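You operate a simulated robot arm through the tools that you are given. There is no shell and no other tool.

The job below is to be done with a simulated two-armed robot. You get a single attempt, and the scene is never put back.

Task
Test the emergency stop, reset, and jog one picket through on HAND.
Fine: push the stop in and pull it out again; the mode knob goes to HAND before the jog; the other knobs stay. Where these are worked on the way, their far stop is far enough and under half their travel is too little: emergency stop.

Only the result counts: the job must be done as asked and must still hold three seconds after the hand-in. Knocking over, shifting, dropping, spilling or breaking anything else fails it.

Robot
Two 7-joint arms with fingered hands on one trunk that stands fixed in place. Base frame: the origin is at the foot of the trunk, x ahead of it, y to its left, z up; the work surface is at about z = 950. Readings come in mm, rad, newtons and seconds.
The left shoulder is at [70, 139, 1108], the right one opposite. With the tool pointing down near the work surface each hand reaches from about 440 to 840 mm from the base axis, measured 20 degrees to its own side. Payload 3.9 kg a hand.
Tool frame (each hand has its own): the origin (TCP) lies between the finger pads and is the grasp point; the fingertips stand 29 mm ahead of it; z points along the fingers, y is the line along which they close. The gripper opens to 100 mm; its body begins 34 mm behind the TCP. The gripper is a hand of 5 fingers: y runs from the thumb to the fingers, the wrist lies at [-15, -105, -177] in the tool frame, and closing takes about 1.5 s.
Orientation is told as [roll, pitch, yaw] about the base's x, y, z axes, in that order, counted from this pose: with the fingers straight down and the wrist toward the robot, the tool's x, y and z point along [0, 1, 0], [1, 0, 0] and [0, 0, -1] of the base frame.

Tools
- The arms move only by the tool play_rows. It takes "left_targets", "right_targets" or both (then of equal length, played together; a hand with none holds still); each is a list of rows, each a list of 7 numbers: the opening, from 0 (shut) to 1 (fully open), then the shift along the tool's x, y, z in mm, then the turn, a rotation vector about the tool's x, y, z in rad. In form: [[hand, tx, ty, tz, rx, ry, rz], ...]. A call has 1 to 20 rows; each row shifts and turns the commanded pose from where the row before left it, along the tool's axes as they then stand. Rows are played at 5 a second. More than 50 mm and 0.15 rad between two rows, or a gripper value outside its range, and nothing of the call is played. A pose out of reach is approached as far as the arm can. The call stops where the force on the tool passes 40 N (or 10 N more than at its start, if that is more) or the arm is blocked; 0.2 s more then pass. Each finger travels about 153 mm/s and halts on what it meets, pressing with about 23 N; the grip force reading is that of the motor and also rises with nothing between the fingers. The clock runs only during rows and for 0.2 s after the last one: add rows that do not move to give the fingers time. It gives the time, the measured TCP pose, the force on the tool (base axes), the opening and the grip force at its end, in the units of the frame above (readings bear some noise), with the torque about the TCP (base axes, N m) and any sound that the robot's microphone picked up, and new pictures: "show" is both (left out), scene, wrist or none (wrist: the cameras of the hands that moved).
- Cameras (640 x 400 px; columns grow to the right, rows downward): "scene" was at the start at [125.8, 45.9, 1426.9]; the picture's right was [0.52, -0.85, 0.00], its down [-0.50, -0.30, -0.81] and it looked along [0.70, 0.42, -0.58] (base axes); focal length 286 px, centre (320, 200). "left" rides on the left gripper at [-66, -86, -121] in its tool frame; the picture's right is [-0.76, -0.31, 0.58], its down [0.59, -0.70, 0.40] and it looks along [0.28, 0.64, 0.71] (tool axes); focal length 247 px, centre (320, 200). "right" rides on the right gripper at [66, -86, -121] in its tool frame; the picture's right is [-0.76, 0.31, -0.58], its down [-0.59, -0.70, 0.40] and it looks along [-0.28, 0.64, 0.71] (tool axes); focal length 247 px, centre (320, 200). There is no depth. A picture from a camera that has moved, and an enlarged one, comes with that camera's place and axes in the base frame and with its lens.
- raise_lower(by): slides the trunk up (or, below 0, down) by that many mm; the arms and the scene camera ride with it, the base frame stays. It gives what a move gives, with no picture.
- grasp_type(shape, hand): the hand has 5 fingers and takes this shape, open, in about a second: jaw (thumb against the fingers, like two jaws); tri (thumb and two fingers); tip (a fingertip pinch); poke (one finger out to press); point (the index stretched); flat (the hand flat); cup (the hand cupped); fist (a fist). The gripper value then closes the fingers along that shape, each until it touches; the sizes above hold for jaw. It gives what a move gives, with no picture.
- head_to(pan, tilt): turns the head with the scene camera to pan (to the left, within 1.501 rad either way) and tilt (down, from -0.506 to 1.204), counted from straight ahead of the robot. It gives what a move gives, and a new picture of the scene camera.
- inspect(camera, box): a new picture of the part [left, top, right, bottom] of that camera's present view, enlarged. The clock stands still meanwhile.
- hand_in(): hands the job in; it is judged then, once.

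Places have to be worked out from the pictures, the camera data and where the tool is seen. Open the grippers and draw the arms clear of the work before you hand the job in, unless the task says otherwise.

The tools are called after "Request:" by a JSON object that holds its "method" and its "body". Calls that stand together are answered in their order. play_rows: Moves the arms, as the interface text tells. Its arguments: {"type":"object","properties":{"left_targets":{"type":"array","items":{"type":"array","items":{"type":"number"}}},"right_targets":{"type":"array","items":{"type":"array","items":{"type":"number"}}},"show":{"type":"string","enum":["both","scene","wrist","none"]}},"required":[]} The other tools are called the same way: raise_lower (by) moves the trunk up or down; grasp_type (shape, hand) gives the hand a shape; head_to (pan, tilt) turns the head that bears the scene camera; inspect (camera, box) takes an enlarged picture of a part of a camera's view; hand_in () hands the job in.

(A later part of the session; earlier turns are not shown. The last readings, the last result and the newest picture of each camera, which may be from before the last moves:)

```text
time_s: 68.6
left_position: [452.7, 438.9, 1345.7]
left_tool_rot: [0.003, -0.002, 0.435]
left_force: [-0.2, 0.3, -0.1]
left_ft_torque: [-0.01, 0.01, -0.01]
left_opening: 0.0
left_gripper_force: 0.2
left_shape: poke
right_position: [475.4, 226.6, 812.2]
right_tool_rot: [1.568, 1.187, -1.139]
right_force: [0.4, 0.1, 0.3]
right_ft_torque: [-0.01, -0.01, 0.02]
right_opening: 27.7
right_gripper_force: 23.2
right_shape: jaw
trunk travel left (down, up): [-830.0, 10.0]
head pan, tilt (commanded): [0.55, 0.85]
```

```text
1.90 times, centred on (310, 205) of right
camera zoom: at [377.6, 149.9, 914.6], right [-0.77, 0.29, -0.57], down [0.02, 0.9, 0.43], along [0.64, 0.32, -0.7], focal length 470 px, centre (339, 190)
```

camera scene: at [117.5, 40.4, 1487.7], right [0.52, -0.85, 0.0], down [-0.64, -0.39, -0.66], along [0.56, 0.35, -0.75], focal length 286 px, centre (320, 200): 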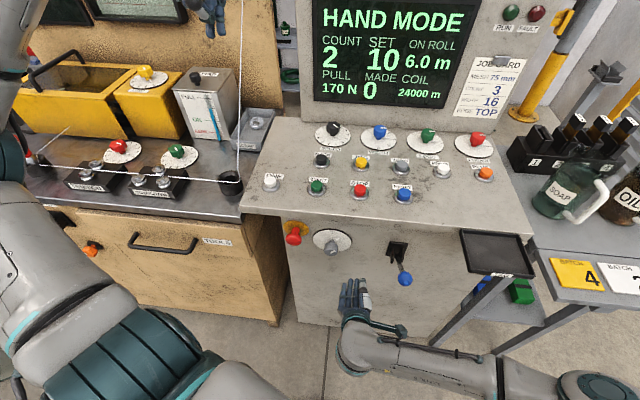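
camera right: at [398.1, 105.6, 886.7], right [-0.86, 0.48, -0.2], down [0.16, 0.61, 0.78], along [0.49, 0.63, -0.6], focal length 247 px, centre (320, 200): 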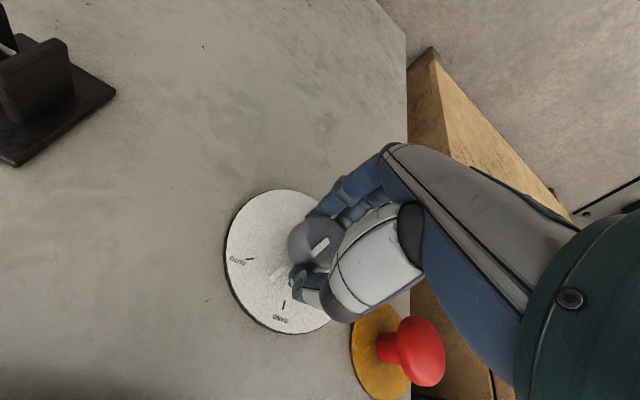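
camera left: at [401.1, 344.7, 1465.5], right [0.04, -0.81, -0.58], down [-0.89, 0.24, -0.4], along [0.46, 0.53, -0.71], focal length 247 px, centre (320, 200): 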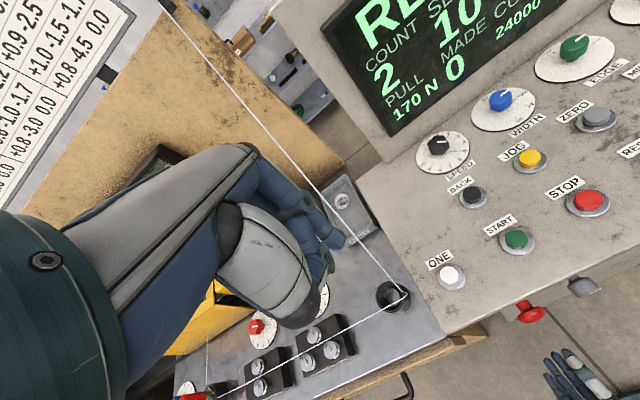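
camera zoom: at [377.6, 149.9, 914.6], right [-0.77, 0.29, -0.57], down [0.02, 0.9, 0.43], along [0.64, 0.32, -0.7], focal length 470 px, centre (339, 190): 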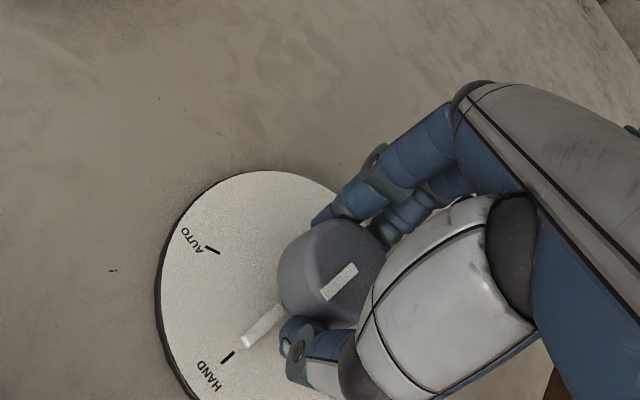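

The pointer now lines up with the HAND tick. I'll release the knob and back straight off.

Request:
{"method": "play_rows", "body": {"right_targets": [[0.3, 0, 0, 0, 0, 0, 0], [0.6, 0, 0, 0, 0, 0, 0], [0.65, 0, 0, 0, 0, 0, 0], [0.65, 0, 0, 0, 0, 0, 0], [0.65, 0, 0, -10, 0, 0, 0], [0.65, 0, 0, -15, 0, 0, 0], [0.65, 0, 0, -20, 0, 0, 0], [0.65, 0, 0, -20, 0, 0, 0]], "show": "wrist"}}

Request:
{"method": "inspect", "body": {"camera": "scene", "box": [270, 200, 390, 275]}}

Request:
{"method": "inspect", "body": {"camera": "scene", "box": [0, 0, 640, 400]}}

```text
time_s: 70.4
left_position: [451.8, 438.9, 1345.5]
left_tool_rot: [0.003, -0.003, 0.435]
left_force: [0.5, -0.6, -0.3]
left_ft_torque: [-0.01, 0.0, -0.02]
left_opening: 0.0
left_gripper_force: 0.0
left_shape: poke
right_position: [413.5, 199.0, 809.9]
right_tool_rot: [1.571, 1.185, -1.136]
right_force: [-0.3, 0.4, -0.3]
right_ft_torque: [-0.04, 0.02, -0.02]
right_opening: 64.9
right_gripper_force: 0.1
right_shape: jaw
trunk travel left (down, up): [-830.0, 10.0]
head pan, tilt (commanded): [0.55, 0.85]
camera right: at [316.7, 121.9, 913.3], right [-0.77, 0.29, -0.57], down [0.02, 0.9, 0.43], along [0.64, 0.32, -0.7], focal length 247 px, centre (320, 200)
```

right: 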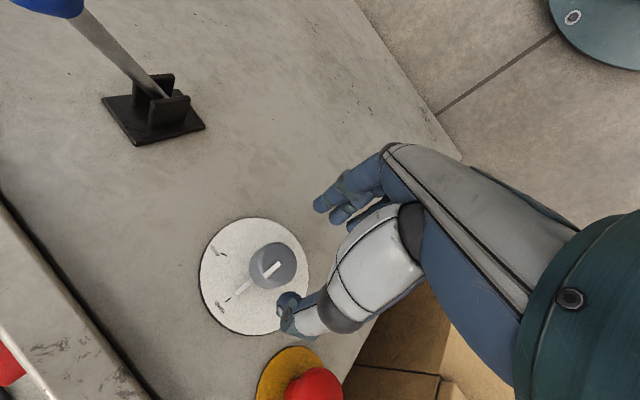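

```text
5.33 times, centred on (330, 238) of scene
camera zoom: at [117.1, 41.0, 1487.7], right [0.52, -0.85, 0.0], down [-0.64, -0.39, -0.66], along [0.56, 0.34, -0.75], focal length 1527 px, centre (267, 0)
```

zoom: 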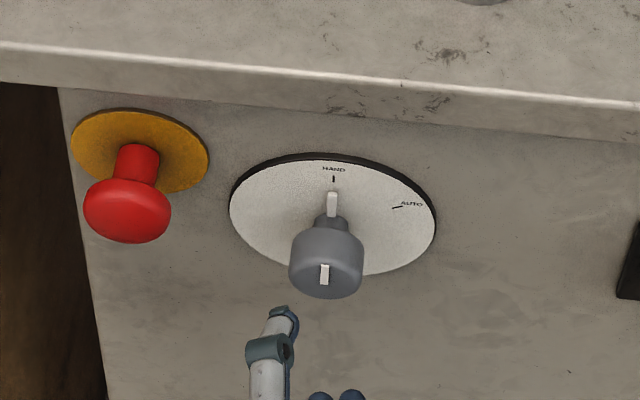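

```text
1.00 times, centred on (320, 200) of scene (not enlarged: the box is as wide or as high as the picture)
camera zoom: at [117.1, 41.0, 1487.7], right [0.52, -0.85, 0.0], down [-0.64, -0.39, -0.66], along [0.56, 0.34, -0.75], focal length 286 px, centre (320, 200)
```

zoom: 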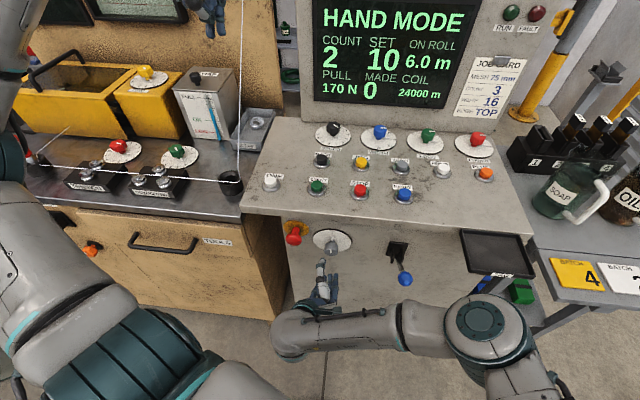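

The mode knob is exactly on HAND and the display shows HAND MODE. Next is the JOG button with the left index finger. I'll zoom both cameras to locate JOG precisely.

Request:
{"method": "inspect", "body": {"camera": "scene", "box": [300, 110, 460, 210]}}

Request:
{"method": "inspect", "body": {"camera": "left", "box": [420, 100, 620, 230]}}

```text
4.00 times, centred on (380, 160) of scene
camera zoom: at [117.1, 41.0, 1487.7], right [0.52, -0.85, 0.0], down [-0.64, -0.39, -0.66], along [0.56, 0.34, -0.75], focal length 1146 px, centre (80, 360)
```

zoom: 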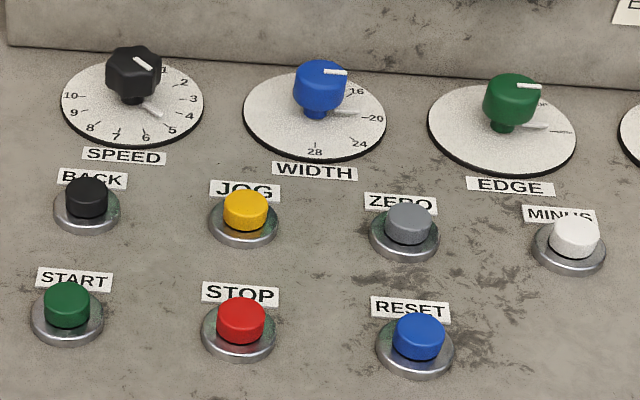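

```text
3.08 times, centred on (520, 165) of left
camera zoom: at [402.4, 342.9, 1465.4], right [0.04, -0.81, -0.58], down [-0.89, 0.24, -0.4], along [0.46, 0.53, -0.71], focal length 760 px, centre (-295, 308)
```

zoom: 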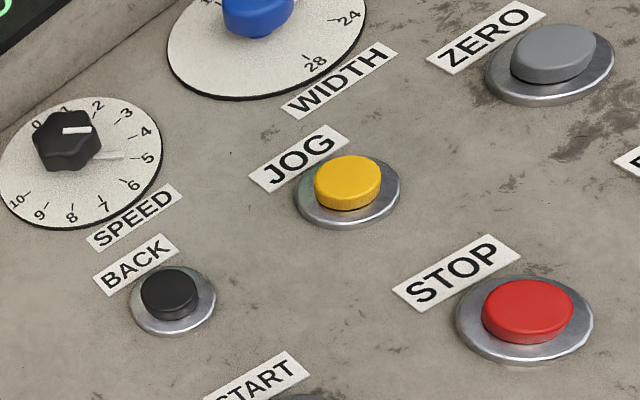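

JOG's top is near [689,256,966]. I'll carry the left hand above it, with the index tip over the button at a safe height.

Request:
{"method": "play_rows", "body": {"left_targets": [[0, -26.5, 12, 24.5, 0, 0, 0], [0, -26.5, 12, 24.5, 0, 0, 0], [0, -26.5, 12, 24.5, 0, 0, 0], [0, -26.5, 12, 24.5, 0, 0, 0], [0, -26.5, 12, 24.5, 0, 0, 0], [0, -26.5, 12, 24.5, 0, 0, 0], [0, -26.5, 12, 24.5, 0, 0, 0], [0, -26.5, 12, 24.5, 0, 0, 0], [0, -26.5, 12, 24.5, 0, 0, 0], [0, -26.5, 12, 24.5, 0, 0, 0], [0, 0, 0, 0, 0, 0, 0]], "show": "both"}}

Request:
{"method": "inspect", "body": {"camera": "left", "box": [260, 170, 460, 320]}}

Request:
{"method": "inspect", "body": {"camera": "scene", "box": [300, 90, 460, 210]}}

```text
time_s: 72.8
left_position: [671.8, 247.9, 1098.0]
left_tool_rot: [0.001, -0.003, 0.435]
left_force: [-0.6, -0.3, -0.3]
left_ft_torque: [0.0, -0.02, 0.0]
left_opening: 0.0
left_gripper_force: 0.1
left_shape: poke
right_position: [413.1, 199.0, 810.8]
right_tool_rot: [1.572, 1.186, -1.136]
right_force: [-0.7, -0.2, -0.1]
right_ft_torque: [-0.03, -0.04, 0.02]
right_opening: 64.8
right_gripper_force: 0.0
right_shape: jaw
trunk travel left (down, up): [-830.0, 10.0]
head pan, tilt (commanded): [0.55, 0.85]
camera scene: at [116.2, 42.1, 1487.8], right [0.52, -0.85, 0.0], down [-0.64, -0.39, -0.66], along [0.56, 0.34, -0.75], focal length 286 px, centre (320, 200)
camera left: at [621.6, 151.7, 1219.7], right [0.04, -0.81, -0.58], down [-0.89, 0.24, -0.4], along [0.46, 0.53, -0.71], focal length 247 px, centre (320, 200)
```

scene: 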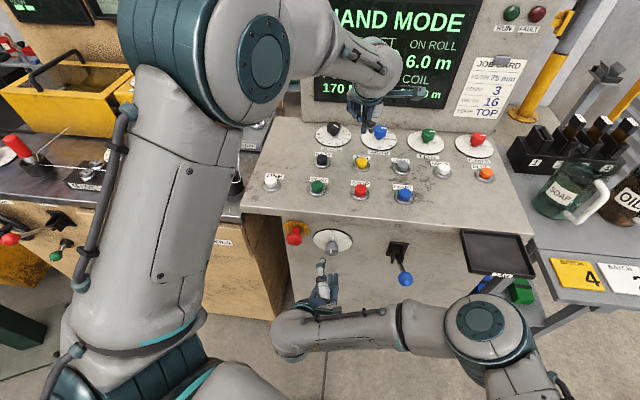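
left: 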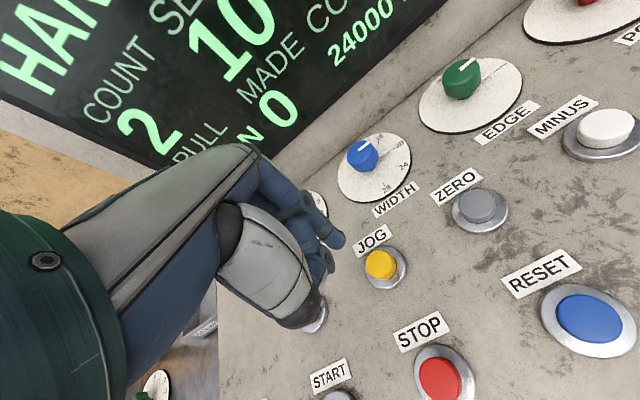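

```text
2.67 times, centred on (360, 245) of left
camera zoom: at [621.6, 151.7, 1219.7], right [0.04, -0.81, -0.58], down [-0.89, 0.24, -0.4], along [0.46, 0.53, -0.71], focal length 659 px, centre (213, 80)
```

zoom: 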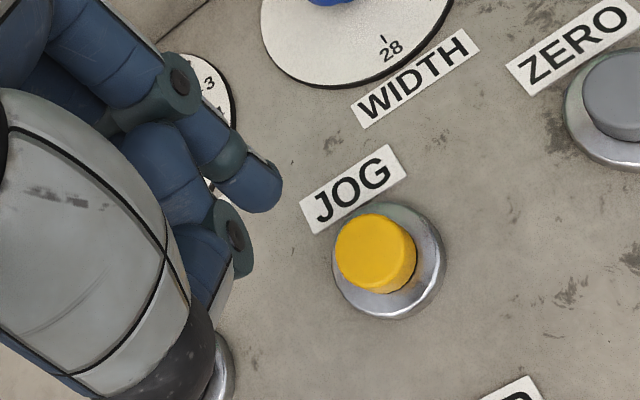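

```text
3.33 times, centred on (380, 150) of scene
camera zoom: at [116.2, 42.1, 1487.8], right [0.52, -0.85, 0.0], down [-0.64, -0.39, -0.66], along [0.56, 0.34, -0.75], focal length 955 px, centre (120, 367)
```

zoom: 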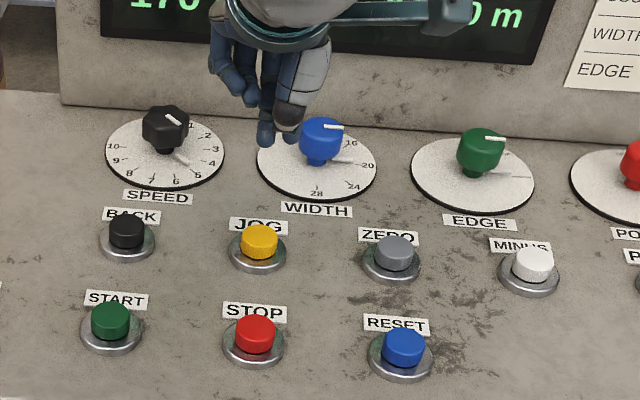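

The tip is almost above JOG. I'll apply a small sideways correction and descend 60 mm, then recheck the alignment.

Request:
{"method": "play_rows", "body": {"left_targets": [[0, -3, -2.5, 20, 0, 0, 0], [0, 0, 0, 20, 0, 0, 0], [0, 0, 0, 20, 0, 0, 0], [0, 0, 0, 0, 0, 0, 0]], "show": "none"}}

Request:
{"method": "inspect", "body": {"camera": "left", "box": [260, 170, 460, 320]}}

Request:
{"method": "inspect", "body": {"camera": "scene", "box": [300, 90, 460, 210]}}

```text
time_s: 73.8
left_position: [673.2, 245.9, 1037.8]
left_tool_rot: [0.004, -0.002, 0.437]
left_force: [0.5, 0.5, 0.2]
left_ft_torque: [-0.05, 0.0, -0.02]
left_opening: 0.0
left_gripper_force: 0.0
left_shape: poke
right_position: [413.9, 199.1, 809.6]
right_tool_rot: [1.571, 1.188, -1.135]
right_force: [0.1, 0.6, -0.1]
right_ft_torque: [-0.01, -0.01, 0.01]
right_opening: 64.8
right_gripper_force: 0.0
right_shape: jaw
trunk travel left (down, up): [-830.0, 10.0]
head pan, tilt (commanded): [0.55, 0.85]
```

```text
2.67 times, centred on (360, 245) of left
camera zoom: at [623.3, 150.2, 1157.7], right [0.04, -0.81, -0.58], down [-0.89, 0.24, -0.4], along [0.46, 0.53, -0.71], focal length 659 px, centre (213, 80)
```

zoom: 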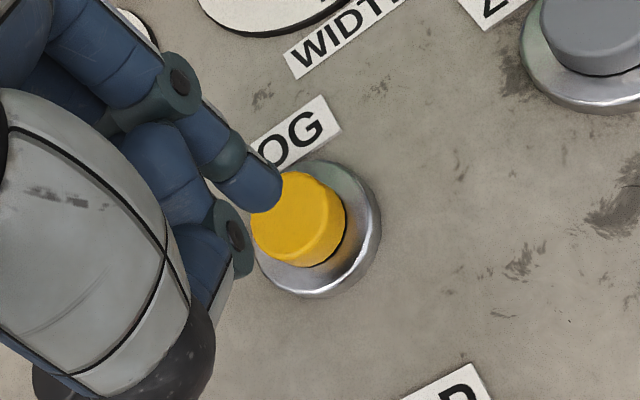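

```text
3.33 times, centred on (380, 150) of scene
camera zoom: at [117.0, 41.3, 1487.7], right [0.52, -0.85, 0.0], down [-0.64, -0.39, -0.66], along [0.56, 0.34, -0.75], focal length 955 px, centre (120, 367)
```

zoom: 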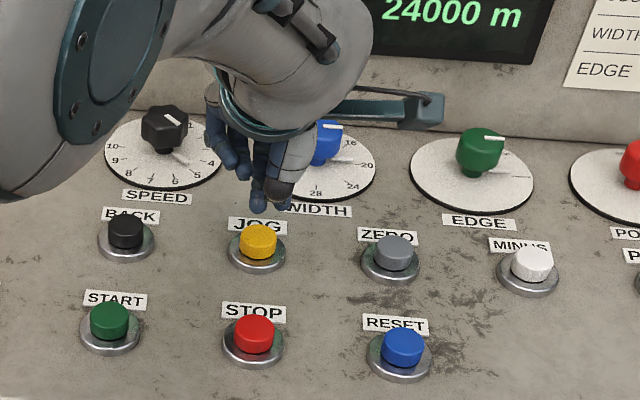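

The geometry matches the RESET approach that worked. I'll descend to just above contact.

Request:
{"method": "play_rows", "body": {"left_targets": [[0, -1, -1, 10, 0, 0, 0], [0, 0, 0, 10, 0, 0, 0], [0, 0, 0, 8, 0, 0, 0], [0, 0, 0, 4, 0, 0, 0], [0, 0, 0, 0, 0, 0, 0]], "show": "none"}}

Request:
{"method": "inspect", "body": {"camera": "left", "box": [260, 170, 460, 320]}}

Request:
{"method": "inspect", "body": {"camera": "scene", "box": [300, 90, 460, 210]}}

```text
time_s: 75.0
left_position: [670.0, 244.3, 1006.8]
left_tool_rot: [0.004, -0.003, 0.436]
left_force: [-0.6, -0.1, 0.4]
left_ft_torque: [0.0, 0.0, -0.01]
left_opening: 0.1
left_gripper_force: 0.1
left_shape: poke
right_position: [414.6, 199.6, 810.6]
right_tool_rot: [1.571, 1.186, -1.136]
right_force: [0.2, -0.1, -0.4]
right_ft_torque: [0.0, 0.0, 0.0]
right_opening: 64.7
right_gripper_force: 0.0
right_shape: jaw
trunk travel left (down, up): [-830.0, 10.0]
head pan, tilt (commanded): [0.55, 0.85]
```

```text
2.67 times, centred on (360, 245) of left
camera zoom: at [620.8, 148.5, 1126.6], right [0.04, -0.81, -0.58], down [-0.89, 0.24, -0.4], along [0.46, 0.53, -0.71], focal length 659 px, centre (213, 80)
```

zoom: 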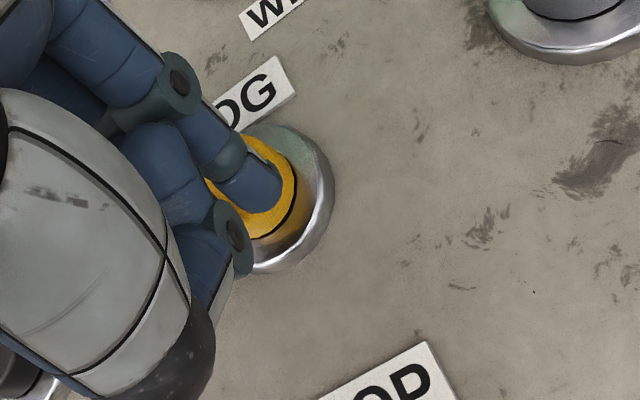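

```text
3.33 times, centred on (380, 150) of scene
camera zoom: at [117.4, 41.2, 1487.7], right [0.52, -0.85, 0.0], down [-0.64, -0.39, -0.66], along [0.56, 0.34, -0.75], focal length 955 px, centre (120, 367)
```

zoom: 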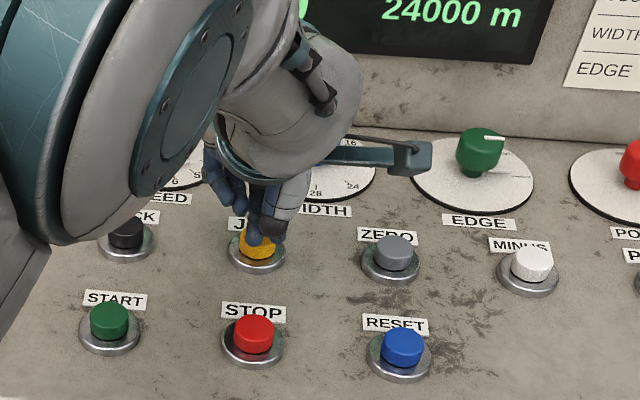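

The fingertip is just at the JOG cap, centred. Now I'll press and release briefly.

Request:
{"method": "play_rows", "body": {"left_targets": [[0, 0, 0, 4, 0, 0, 0], [0, 0, 0, 4, 0, 0, 0], [0, 0, 0, -10, 0, 0, 0], [0, 0, 0, -4, 0, 0, 0]], "show": "wrist"}}

Request:
{"method": "inspect", "body": {"camera": "scene", "box": [240, 0, 560, 200]}}

```text
time_s: 76.0
left_position: [671.6, 244.2, 1011.7]
left_tool_rot: [0.003, 0.0, 0.434]
left_force: [0.0, 0.5, -0.1]
left_ft_torque: [-0.03, -0.01, -0.01]
left_opening: 0.0
left_gripper_force: 0.1
left_shape: poke
right_position: [413.8, 199.2, 809.8]
right_tool_rot: [1.573, 1.188, -1.136]
right_force: [0.1, 0.2, -0.3]
right_ft_torque: [0.03, 0.0, -0.01]
right_opening: 64.7
right_gripper_force: 0.0
right_shape: jaw
trunk travel left (down, up): [-830.0, 10.0]
head pan, tilt (commanded): [0.55, 0.85]
camera left: at [621.5, 148.6, 1132.6], right [0.04, -0.81, -0.58], down [-0.89, 0.24, -0.4], along [0.46, 0.53, -0.71], focal length 247 px, centre (320, 200)
```

left: 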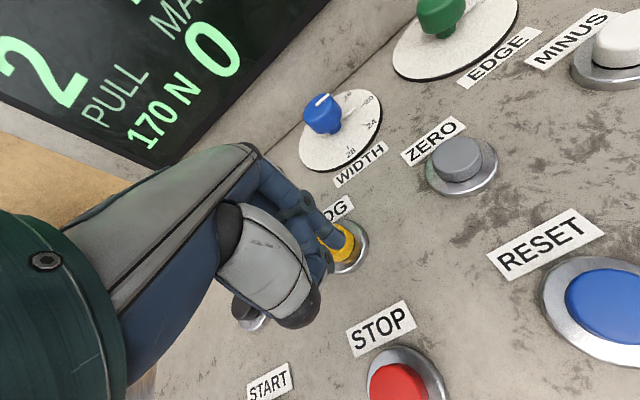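

```text
2.00 times, centred on (400, 100) of scene
camera zoom: at [117.6, 41.1, 1487.7], right [0.52, -0.85, 0.0], down [-0.64, -0.39, -0.66], along [0.56, 0.34, -0.75], focal length 573 px, centre (160, 400)
```

zoom: 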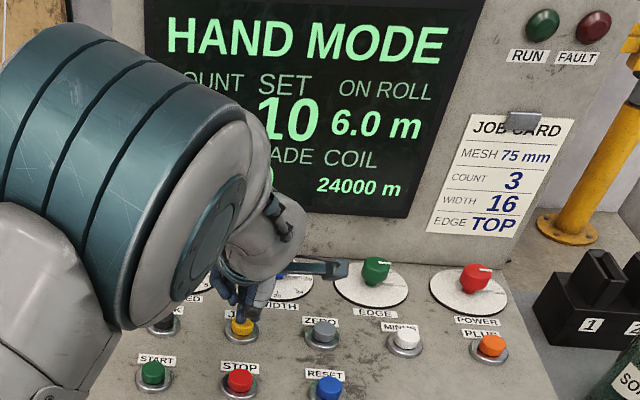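

No click yet, so that was slightly too shallow. I'll press a bit deeper, about 4–5 mm more, and release right away.

Request:
{"method": "play_rows", "body": {"left_targets": [[0, 0, 0, 8, 0, 0, 0], [0, 0, 0, 6, 0, 0, 0], [0, 0, 0, 4, 0, 0, 0], [0, 0, 0, -8, 0, 0, 0], [0, 0, 0, -8, 0, 0, 0]], "show": "wrist"}}

Request:
{"method": "inspect", "body": {"camera": "scene", "box": [240, 0, 560, 200]}}

```text
time_s: 77.2
left_position: [671.4, 244.5, 1013.0]
left_tool_rot: [0.004, -0.002, 0.436]
left_force: [0.4, 0.3, 0.0]
left_ft_torque: [-0.02, -0.01, -0.01]
left_opening: 0.4
left_gripper_force: 0.0
left_shape: poke
right_position: [414.5, 198.5, 811.5]
right_tool_rot: [1.572, 1.188, -1.137]
right_force: [0.3, -0.4, 0.7]
right_ft_torque: [-0.02, -0.03, 0.0]
right_opening: 64.9
right_gripper_force: 0.0
right_shape: jaw
trunk travel left (down, up): [-830.0, 10.0]
head pan, tilt (commanded): [0.55, 0.85]
camera left: at [621.6, 148.2, 1132.4], right [0.04, -0.81, -0.58], down [-0.89, 0.24, -0.4], along [0.46, 0.53, -0.71], focal length 247 px, centre (320, 200)
```

left: 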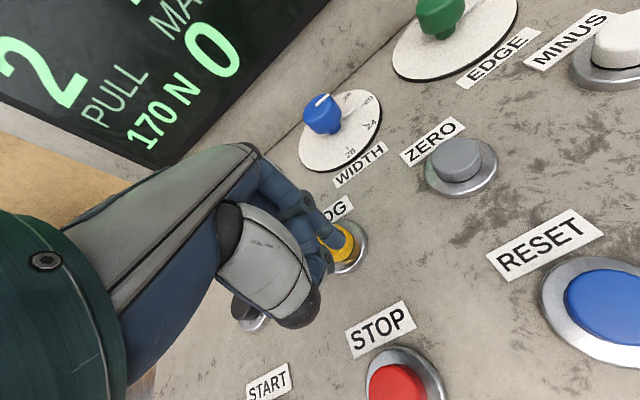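

```text
2.00 times, centred on (400, 100) of scene
camera zoom: at [116.9, 40.9, 1487.7], right [0.52, -0.85, 0.0], down [-0.64, -0.39, -0.66], along [0.56, 0.34, -0.75], focal length 573 px, centre (160, 400)
```

zoom: 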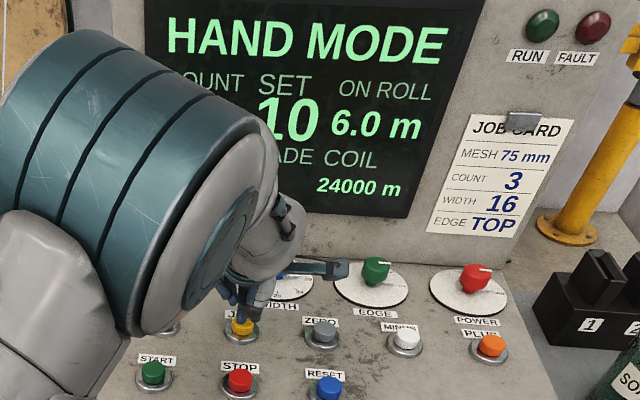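

Still no click, so I'll step down slowly and read the force at each depth.

Request:
{"method": "play_rows", "body": {"left_targets": [[0, 0, 0, 8, 0, 0, 0], [0, 0, 0, 6, 0, 0, 0], [0, 0, 0, 2, 0, 0, 0], [0, 0, 0, 0, 0, 0, 0]], "show": "none"}}

Request:
{"method": "inspect", "body": {"camera": "left", "box": [260, 170, 460, 320]}}

```text
time_s: 78.2
left_position: [670.0, 245.0, 995.1]
left_tool_rot: [0.004, -0.001, 0.434]
left_force: [-1.2, 0.5, 2.6]
left_ft_torque: [0.0, 0.02, 0.03]
left_opening: 0.3
left_gripper_force: 0.2
left_shape: poke
right_position: [413.9, 198.6, 810.5]
right_tool_rot: [1.572, 1.188, -1.134]
right_force: [-0.6, 0.3, 0.1]
right_ft_torque: [0.0, -0.02, -0.05]
right_opening: 64.7
right_gripper_force: 0.1
right_shape: jaw
trunk travel left (down, up): [-830.0, 10.0]
head pan, tilt (commanded): [0.55, 0.85]
heard: click
```

```text
2.67 times, centred on (360, 245) of left
camera zoom: at [620.0, 148.7, 1115.2], right [0.04, -0.81, -0.58], down [-0.89, 0.24, -0.4], along [0.46, 0.53, -0.71], focal length 659 px, centre (213, 80)
```

zoom: 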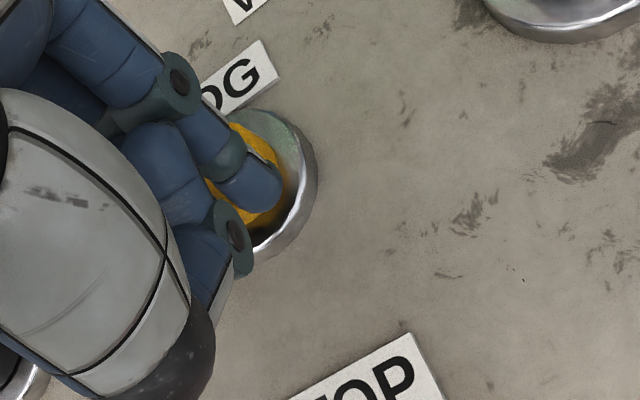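

JOG clicked and is held down at the moment. The clock is paused, so I'll check the display before moving on.

Request:
{"method": "inspect", "body": {"camera": "scene", "box": [240, 0, 560, 200]}}

Request:
{"method": "inspect", "body": {"camera": "left", "box": [0, 0, 320, 200]}}

```text
2.00 times, centred on (400, 100) of scene
camera zoom: at [116.5, 40.8, 1487.8], right [0.52, -0.85, 0.0], down [-0.64, -0.39, -0.66], along [0.56, 0.34, -0.75], focal length 573 px, centre (160, 400)
```

zoom: 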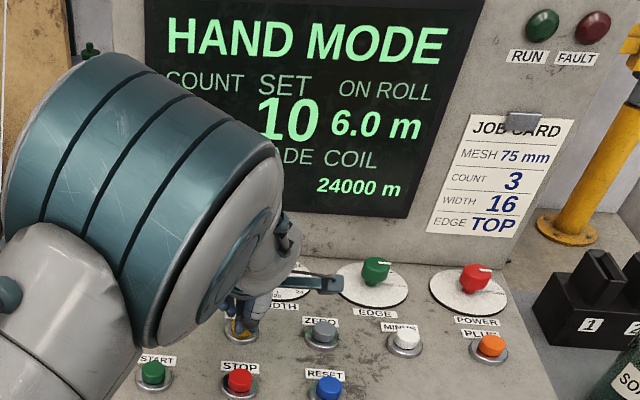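

```text
2.00 times, centred on (160, 100) of left
camera zoom: at [620.0, 148.7, 1115.2], right [0.04, -0.81, -0.58], down [-0.89, 0.24, -0.4], along [0.46, 0.53, -0.71], focal length 494 px, centre (640, 400)
```

zoom: 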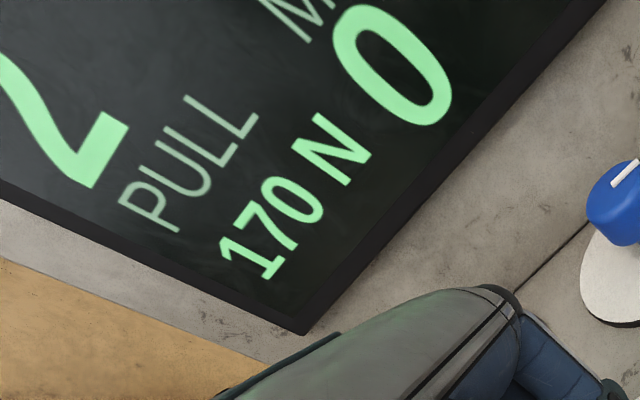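

The display hasn't changed while pressed. I'll release and wait to see whether one jog cycle runs.

Request:
{"method": "play_rows", "body": {"left_targets": [[0, 0, 0, -6, 0, 0, 0], [0, 0, 0, -8, 0, 0, 0]], "show": "scene"}}

Request:
{"method": "inspect", "body": {"camera": "scene", "box": [240, 0, 560, 200]}}

```text
time_s: 78.8
left_position: [672.1, 245.4, 1007.9]
left_tool_rot: [0.005, -0.002, 0.435]
left_force: [-0.3, -0.3, -0.9]
left_ft_torque: [0.03, 0.0, 0.01]
left_opening: 0.0
left_gripper_force: 0.1
left_shape: poke
right_position: [413.8, 199.2, 810.6]
right_tool_rot: [1.57, 1.188, -1.137]
right_force: [-0.2, 1.1, -0.2]
right_ft_torque: [0.03, 0.0, 0.01]
right_opening: 64.8
right_gripper_force: 0.0
right_shape: jaw
trunk travel left (down, up): [-830.0, 10.0]
head pan, tilt (commanded): [0.55, 0.85]
camera scene: at [117.1, 41.1, 1487.7], right [0.52, -0.85, 0.0], down [-0.64, -0.39, -0.66], along [0.56, 0.34, -0.75], focal length 286 px, centre (320, 200)
```

scene: 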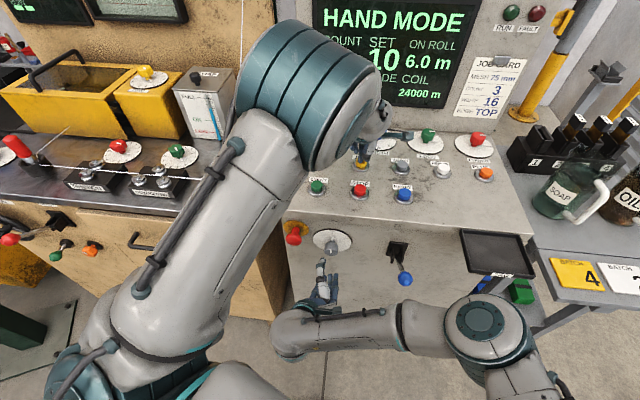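

```text
2.00 times, centred on (400, 100) of scene
camera zoom: at [117.1, 41.1, 1487.7], right [0.52, -0.85, 0.0], down [-0.64, -0.39, -0.66], along [0.56, 0.34, -0.75], focal length 573 px, centre (160, 400)
```

zoom: 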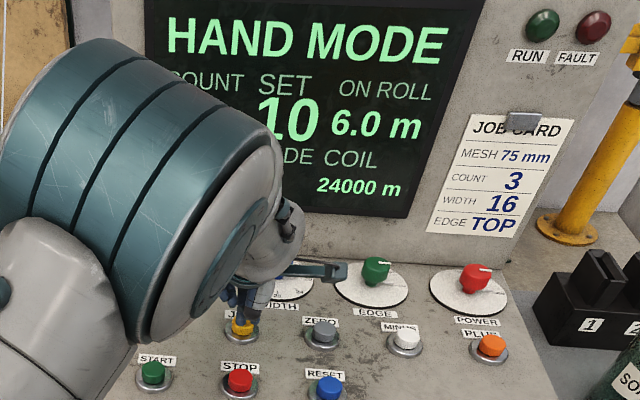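

Nothing visible has changed yet. I'll wait a second, watching the left camera view of the MADE counter too.

Request:
{"method": "play_rows", "body": {"left_targets": [[0, 0, 0, -5, 0, 0, 0], [0, 0, 0, 0, 0, 0, 0], [0, 0, 0, 0, 0, 0, 0], [0, 0, 0, 0, 0, 0, 0], [0, 0, 0, 0, 0, 0, 0]], "show": "both"}}

```text
time_s: 80.0
left_position: [672.3, 244.9, 1013.4]
left_tool_rot: [0.003, -0.001, 0.436]
left_force: [0.4, -0.1, -0.2]
left_ft_torque: [0.06, 0.0, 0.0]
left_opening: 0.1
left_gripper_force: 0.1
left_shape: poke
right_position: [413.9, 199.2, 810.8]
right_tool_rot: [1.571, 1.187, -1.134]
right_force: [0.3, -0.2, -0.3]
right_ft_torque: [-0.05, 0.03, -0.02]
right_opening: 65.0
right_gripper_force: 0.0
right_shape: jaw
trunk travel left (down, up): [-830.0, 10.0]
head pan, tilt (commanded): [0.55, 0.85]
camera scene: at [117.5, 41.2, 1487.7], right [0.52, -0.85, 0.0], down [-0.64, -0.39, -0.66], along [0.56, 0.34, -0.75], focal length 286 px, centre (320, 200)
camera left: at [622.1, 149.6, 1134.3], right [0.04, -0.81, -0.58], down [-0.89, 0.24, -0.4], along [0.46, 0.53, -0.71], focal length 247 px, centre (320, 200)
```

scene: 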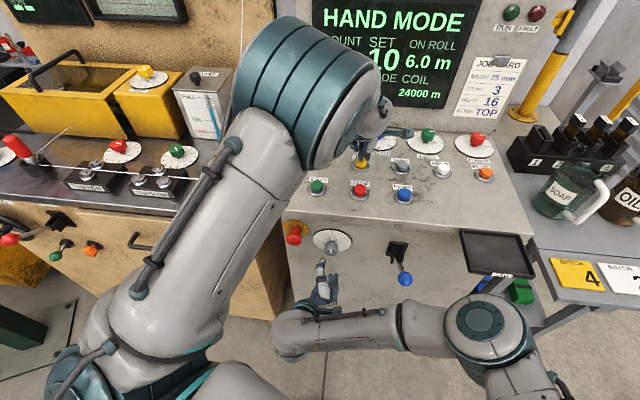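
left: 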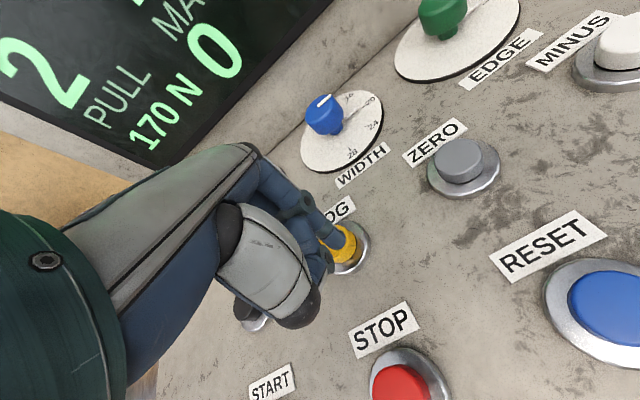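

The counters haven't changed, so JOG probably runs only while held. I'll press again and hold for a short while, then read the display.

Request:
{"method": "play_rows", "body": {"left_targets": [[0, 0, 0, 8, 0, 0, 0], [0, 0, 0, 7, 0, 0, 0], [0, 0, 0, 4, 0, 0, 0], [0, 0, 0, 1, 0, 0, 0]], "show": "both"}}

Request:
{"method": "inspect", "body": {"camera": "scene", "box": [300, 0, 560, 130]}}

```text
time_s: 81.0
left_position: [670.6, 244.3, 994.7]
left_tool_rot: [0.003, -0.001, 0.435]
left_force: [-2.5, -0.3, 4.1]
left_ft_torque: [0.02, 0.09, 0.04]
left_opening: 0.2
left_gripper_force: 0.0
left_shape: poke
right_position: [412.4, 198.6, 811.0]
right_tool_rot: [1.572, 1.188, -1.135]
right_force: [0.7, 0.6, 0.9]
right_ft_torque: [0.01, -0.02, 0.02]
right_opening: 64.8
right_gripper_force: 0.1
right_shape: jaw
trunk travel left (down, up): [-830.0, 10.0]
head pan, tilt (commanded): [0.55, 0.85]
heard: click
camera scene: at [116.4, 40.7, 1487.8], right [0.52, -0.85, 0.0], down [-0.64, -0.39, -0.66], along [0.56, 0.35, -0.75], focal length 286 px, centre (320, 200)
camera left: at [621.2, 148.4, 1115.1], right [0.04, -0.81, -0.58], down [-0.89, 0.24, -0.4], along [0.46, 0.53, -0.71], focal length 247 px, centre (320, 200)
```

scene: 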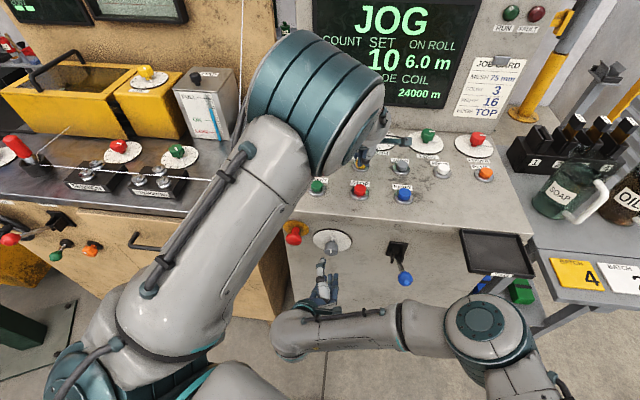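
left: 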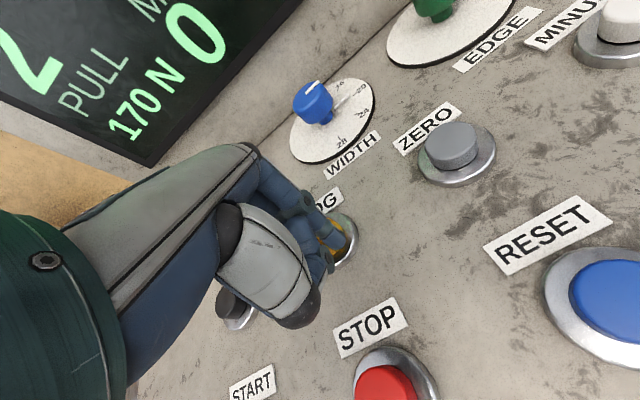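

```text
2.46 times, centred on (430, 65) of scene
camera zoom: at [116.4, 40.7, 1487.8], right [0.52, -0.85, 0.0], down [-0.64, -0.39, -0.66], along [0.56, 0.35, -0.75], focal length 705 px, centre (49, 532)
```

zoom: 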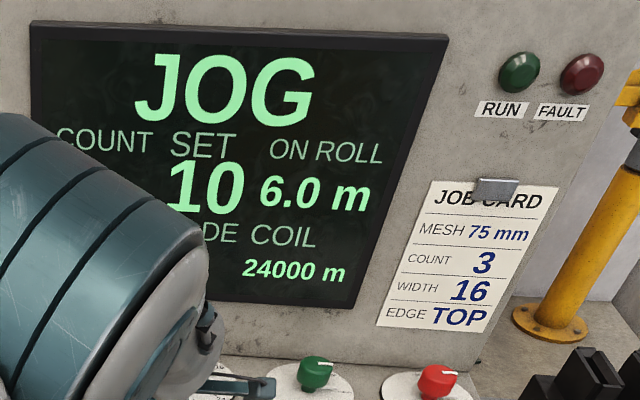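

The display now reads JOG while the button is held. I'll hold in short steps and watch the COUNT and MADE readouts, ready to release at one picket.

Request:
{"method": "play_rows", "body": {"left_targets": [[0, 0, 0, 0, 0, 0, 0]], "show": "both"}}

```text
time_s: 81.4
left_position: [670.2, 244.3, 995.0]
left_tool_rot: [0.005, -0.001, 0.436]
left_force: [-2.3, -0.4, 3.9]
left_ft_torque: [0.03, 0.03, 0.03]
left_opening: 0.0
left_gripper_force: 0.0
left_shape: poke
right_position: [413.5, 199.2, 811.4]
right_tool_rot: [1.573, 1.188, -1.134]
right_force: [0.2, -0.4, -0.2]
right_ft_torque: [0.0, 0.0, 0.04]
right_opening: 64.8
right_gripper_force: 0.1
right_shape: jaw
trunk travel left (down, up): [-830.0, 10.0]
head pan, tilt (commanded): [0.55, 0.85]
camera scene: at [116.3, 40.6, 1487.8], right [0.52, -0.85, 0.0], down [-0.64, -0.39, -0.66], along [0.56, 0.35, -0.75], focal length 286 px, centre (320, 200)
camera left: at [621.0, 148.4, 1115.0], right [0.04, -0.81, -0.58], down [-0.89, 0.24, -0.4], along [0.46, 0.53, -0.71], focal length 247 px, centre (320, 200)
```

scene: 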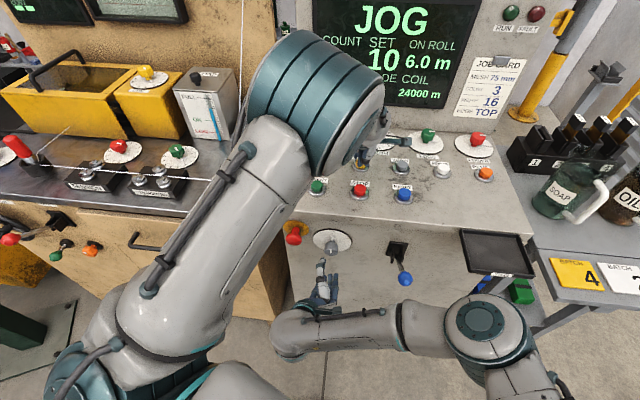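
left: 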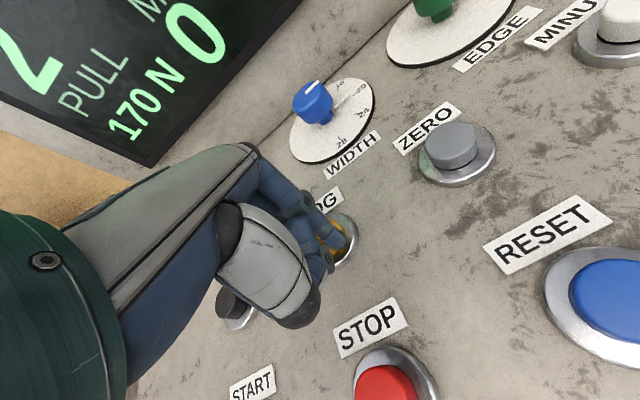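

JOG is active with no counter change so far. I'll keep holding in small steps.

Request:
{"method": "play_rows", "body": {"left_targets": [[0, 0, 0, 0, 0, 0, 0]], "show": "both"}}

```text
time_s: 81.8
left_position: [670.0, 244.3, 994.8]
left_tool_rot: [0.002, -0.001, 0.435]
left_force: [-1.9, -2.0, 4.3]
left_ft_torque: [-0.02, 0.07, -0.03]
left_opening: 0.0
left_gripper_force: 0.0
left_shape: poke
right_position: [412.5, 198.3, 811.3]
right_tool_rot: [1.572, 1.187, -1.135]
right_force: [-0.3, 0.4, 0.6]
right_ft_torque: [-0.01, 0.0, 0.01]
right_opening: 64.6
right_gripper_force: 0.1
right_shape: jaw
trunk travel left (down, up): [-830.0, 10.0]
head pan, tilt (commanded): [0.55, 0.85]
camera scene: at [116.3, 40.6, 1487.8], right [0.52, -0.85, 0.0], down [-0.64, -0.39, -0.66], along [0.56, 0.35, -0.75], focal length 286 px, centre (320, 200)
camera left: at [621.0, 148.4, 1115.0], right [0.04, -0.81, -0.58], down [-0.89, 0.24, -0.4], along [0.46, 0.53, -0.71], focal length 247 px, centre (320, 200)
```

scene: 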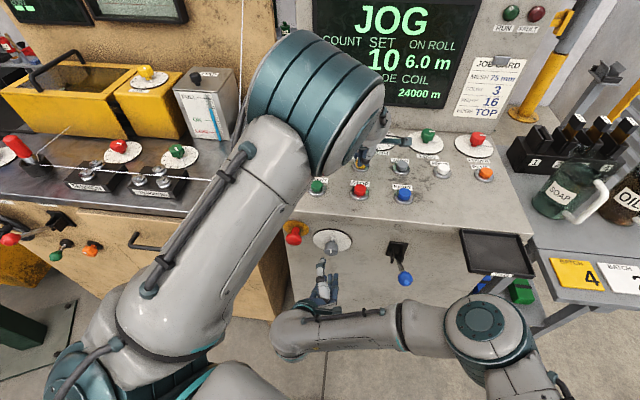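
left: 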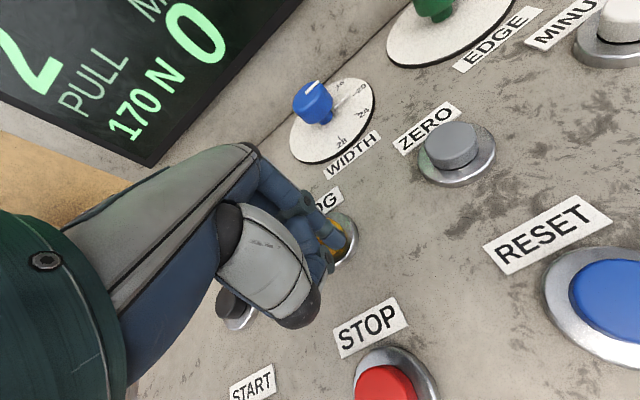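

Still JOG with no count. I'll continue the hold.

Request:
{"method": "play_rows", "body": {"left_targets": [[0, 0, 0, 0, 0, 0, 0]], "show": "both"}}

```text
time_s: 82.2
left_position: [670.8, 245.4, 995.1]
left_tool_rot: [0.004, -0.003, 0.435]
left_force: [-1.7, -0.2, 2.8]
left_ft_torque: [0.0, 0.06, 0.04]
left_opening: 0.0
left_gripper_force: 0.1
left_shape: poke
right_position: [413.3, 198.0, 811.0]
right_tool_rot: [1.572, 1.188, -1.135]
right_force: [-0.6, -0.7, 0.3]
right_ft_torque: [0.01, -0.02, -0.02]
right_opening: 65.0
right_gripper_force: 0.0
right_shape: jaw
trunk travel left (down, up): [-830.0, 10.0]
head pan, tilt (commanded): [0.55, 0.85]
camera scene: at [116.3, 40.6, 1487.8], right [0.52, -0.85, 0.0], down [-0.64, -0.39, -0.66], along [0.56, 0.35, -0.75], focal length 286 px, centre (320, 200)
camera left: at [621.0, 148.4, 1115.0], right [0.04, -0.81, -0.58], down [-0.89, 0.24, -0.4], along [0.46, 0.53, -0.71], focal length 247 px, centre (320, 200)
```

scene: 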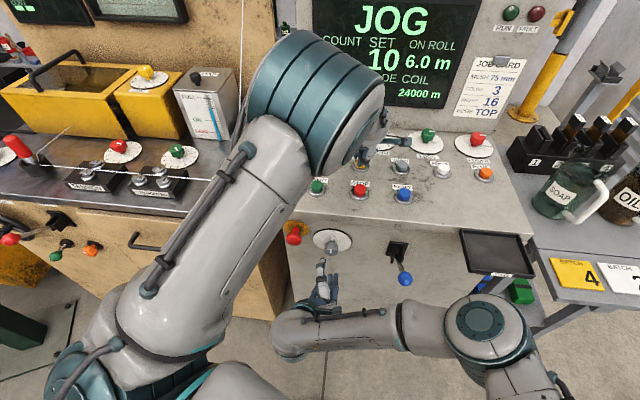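
left: 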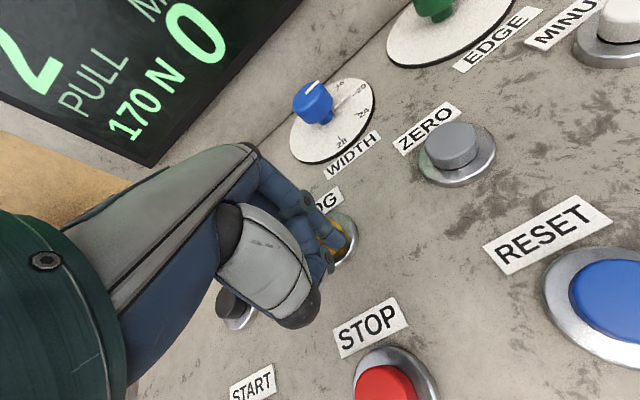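

No change yet at about 1.6 s of hold. I'll continue in small steps.

Request:
{"method": "play_rows", "body": {"left_targets": [[0, 0, 0, 0, 0, 0, 0]], "show": "both"}}

```text
time_s: 82.6
left_position: [670.4, 244.3, 994.2]
left_tool_rot: [0.003, -0.002, 0.433]
left_force: [-2.3, -0.2, 2.9]
left_ft_torque: [0.0, 0.05, 0.03]
left_opening: 0.0
left_gripper_force: 0.1
left_shape: poke
right_position: [413.9, 199.5, 810.6]
right_tool_rot: [1.573, 1.187, -1.134]
right_force: [-0.2, -0.8, 0.4]
right_ft_torque: [0.0, -0.01, -0.02]
right_opening: 64.8
right_gripper_force: 0.1
right_shape: jaw
trunk travel left (down, up): [-830.0, 10.0]
head pan, tilt (commanded): [0.55, 0.85]
camera scene: at [116.3, 40.6, 1487.8], right [0.52, -0.85, 0.0], down [-0.64, -0.39, -0.66], along [0.56, 0.35, -0.75], focal length 286 px, centre (320, 200)
camera left: at [621.0, 148.4, 1115.1], right [0.04, -0.81, -0.58], down [-0.89, 0.24, -0.4], along [0.46, 0.53, -0.71], focal length 247 px, centre (320, 200)
```

scene: 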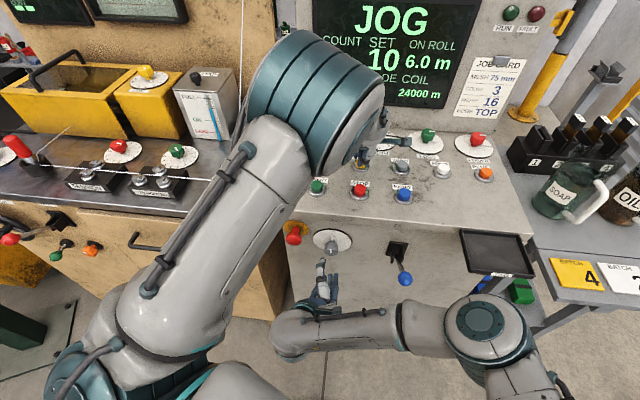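
left: 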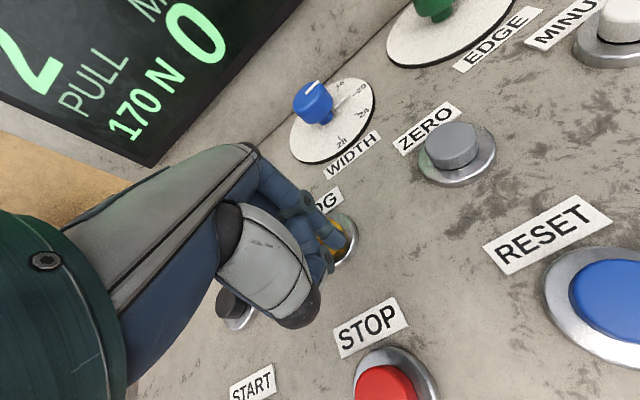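

Still holding JOG at about 2 s. I'll continue, watching the counters.

Request:
{"method": "play_rows", "body": {"left_targets": [[0, 0, 0, 0, 0, 0, 0], [0, 0, 0, 0, 0, 0, 0]], "show": "both"}}

```text
time_s: 83.2
left_position: [670.1, 244.4, 994.5]
left_tool_rot: [0.003, -0.002, 0.435]
left_force: [-2.6, -1.8, 2.1]
left_ft_torque: [-0.03, 0.05, 0.03]
left_opening: 0.2
left_gripper_force: 0.1
left_shape: poke
right_position: [412.9, 199.1, 810.5]
right_tool_rot: [1.572, 1.187, -1.134]
right_force: [0.0, 0.2, -1.2]
right_ft_torque: [-0.01, 0.0, 0.05]
right_opening: 64.8
right_gripper_force: 0.2
right_shape: jaw
trunk travel left (down, up): [-830.0, 10.0]
head pan, tilt (commanded): [0.55, 0.85]
camera scene: at [116.3, 40.6, 1487.8], right [0.52, -0.85, 0.0], down [-0.64, -0.39, -0.66], along [0.56, 0.35, -0.75], focal length 286 px, centre (320, 200)
camera left: at [621.0, 148.4, 1115.1], right [0.04, -0.81, -0.58], down [-0.89, 0.24, -0.4], along [0.46, 0.53, -0.71], focal length 247 px, centre (320, 200)
```

scene: 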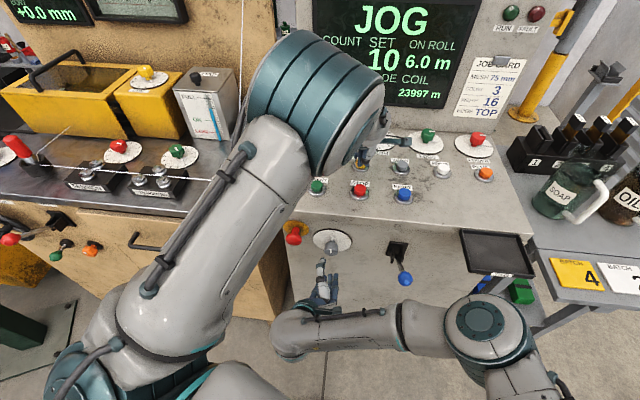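
left: 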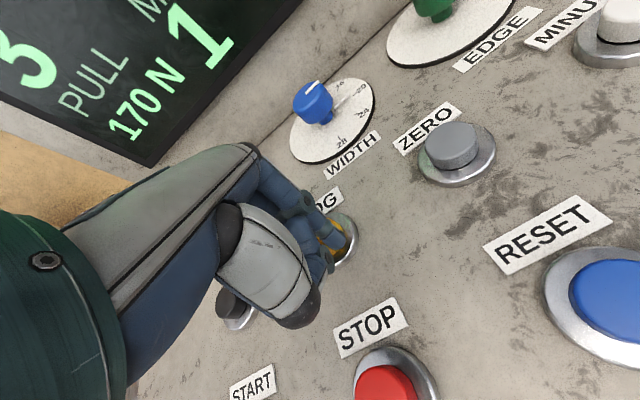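

MADE went to 1 and COUNT to 3, so one picket is through. I'm releasing JOG right away.

Request:
{"method": "play_rows", "body": {"left_targets": [[0, 0, 0, -12, 0, 0, 0], [0, 0, 0, -20, 0, 0, 0], [0, 0, 0, -25, 0, 0, 0]], "show": "both"}}

```text
time_s: 84.0
left_position: [669.8, 244.5, 1053.3]
left_tool_rot: [0.003, -0.002, 0.436]
left_force: [-0.5, 1.0, -0.2]
left_ft_torque: [0.04, 0.03, -0.02]
left_opening: 0.0
left_gripper_force: 0.1
left_shape: poke
right_position: [413.2, 198.3, 810.3]
right_tool_rot: [1.572, 1.186, -1.135]
right_force: [0.9, 0.0, -0.8]
right_ft_torque: [0.02, -0.02, -0.02]
right_opening: 64.7
right_gripper_force: 0.0
right_shape: jaw
trunk travel left (down, up): [-830.0, 10.0]
head pan, tilt (commanded): [0.55, 0.85]
camera scene: at [116.6, 40.9, 1487.7], right [0.52, -0.85, 0.0], down [-0.64, -0.39, -0.66], along [0.56, 0.34, -0.75], focal length 286 px, centre (320, 200)
camera left: at [621.2, 147.9, 1173.2], right [0.04, -0.81, -0.58], down [-0.89, 0.24, -0.4], along [0.46, 0.53, -0.71], focal length 247 px, centre (320, 200)
```

scene: 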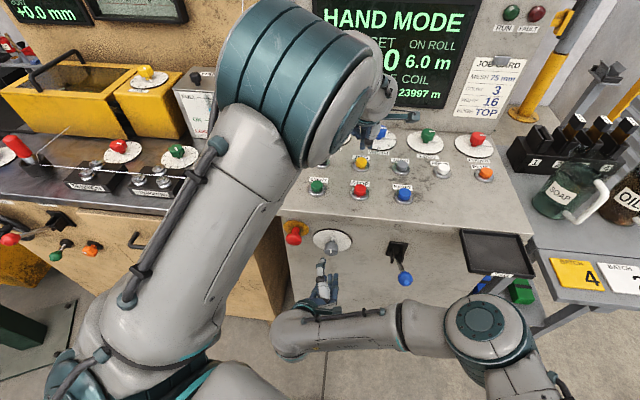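
left: 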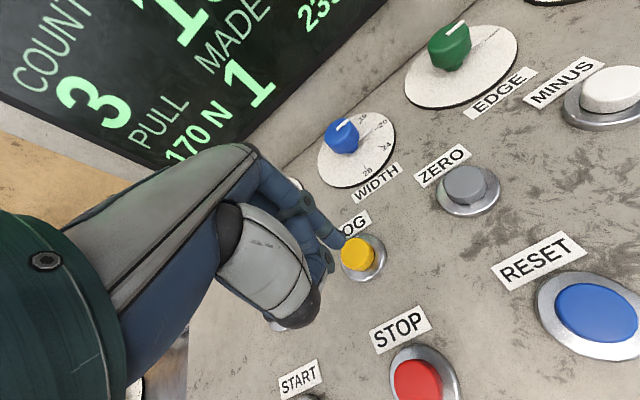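

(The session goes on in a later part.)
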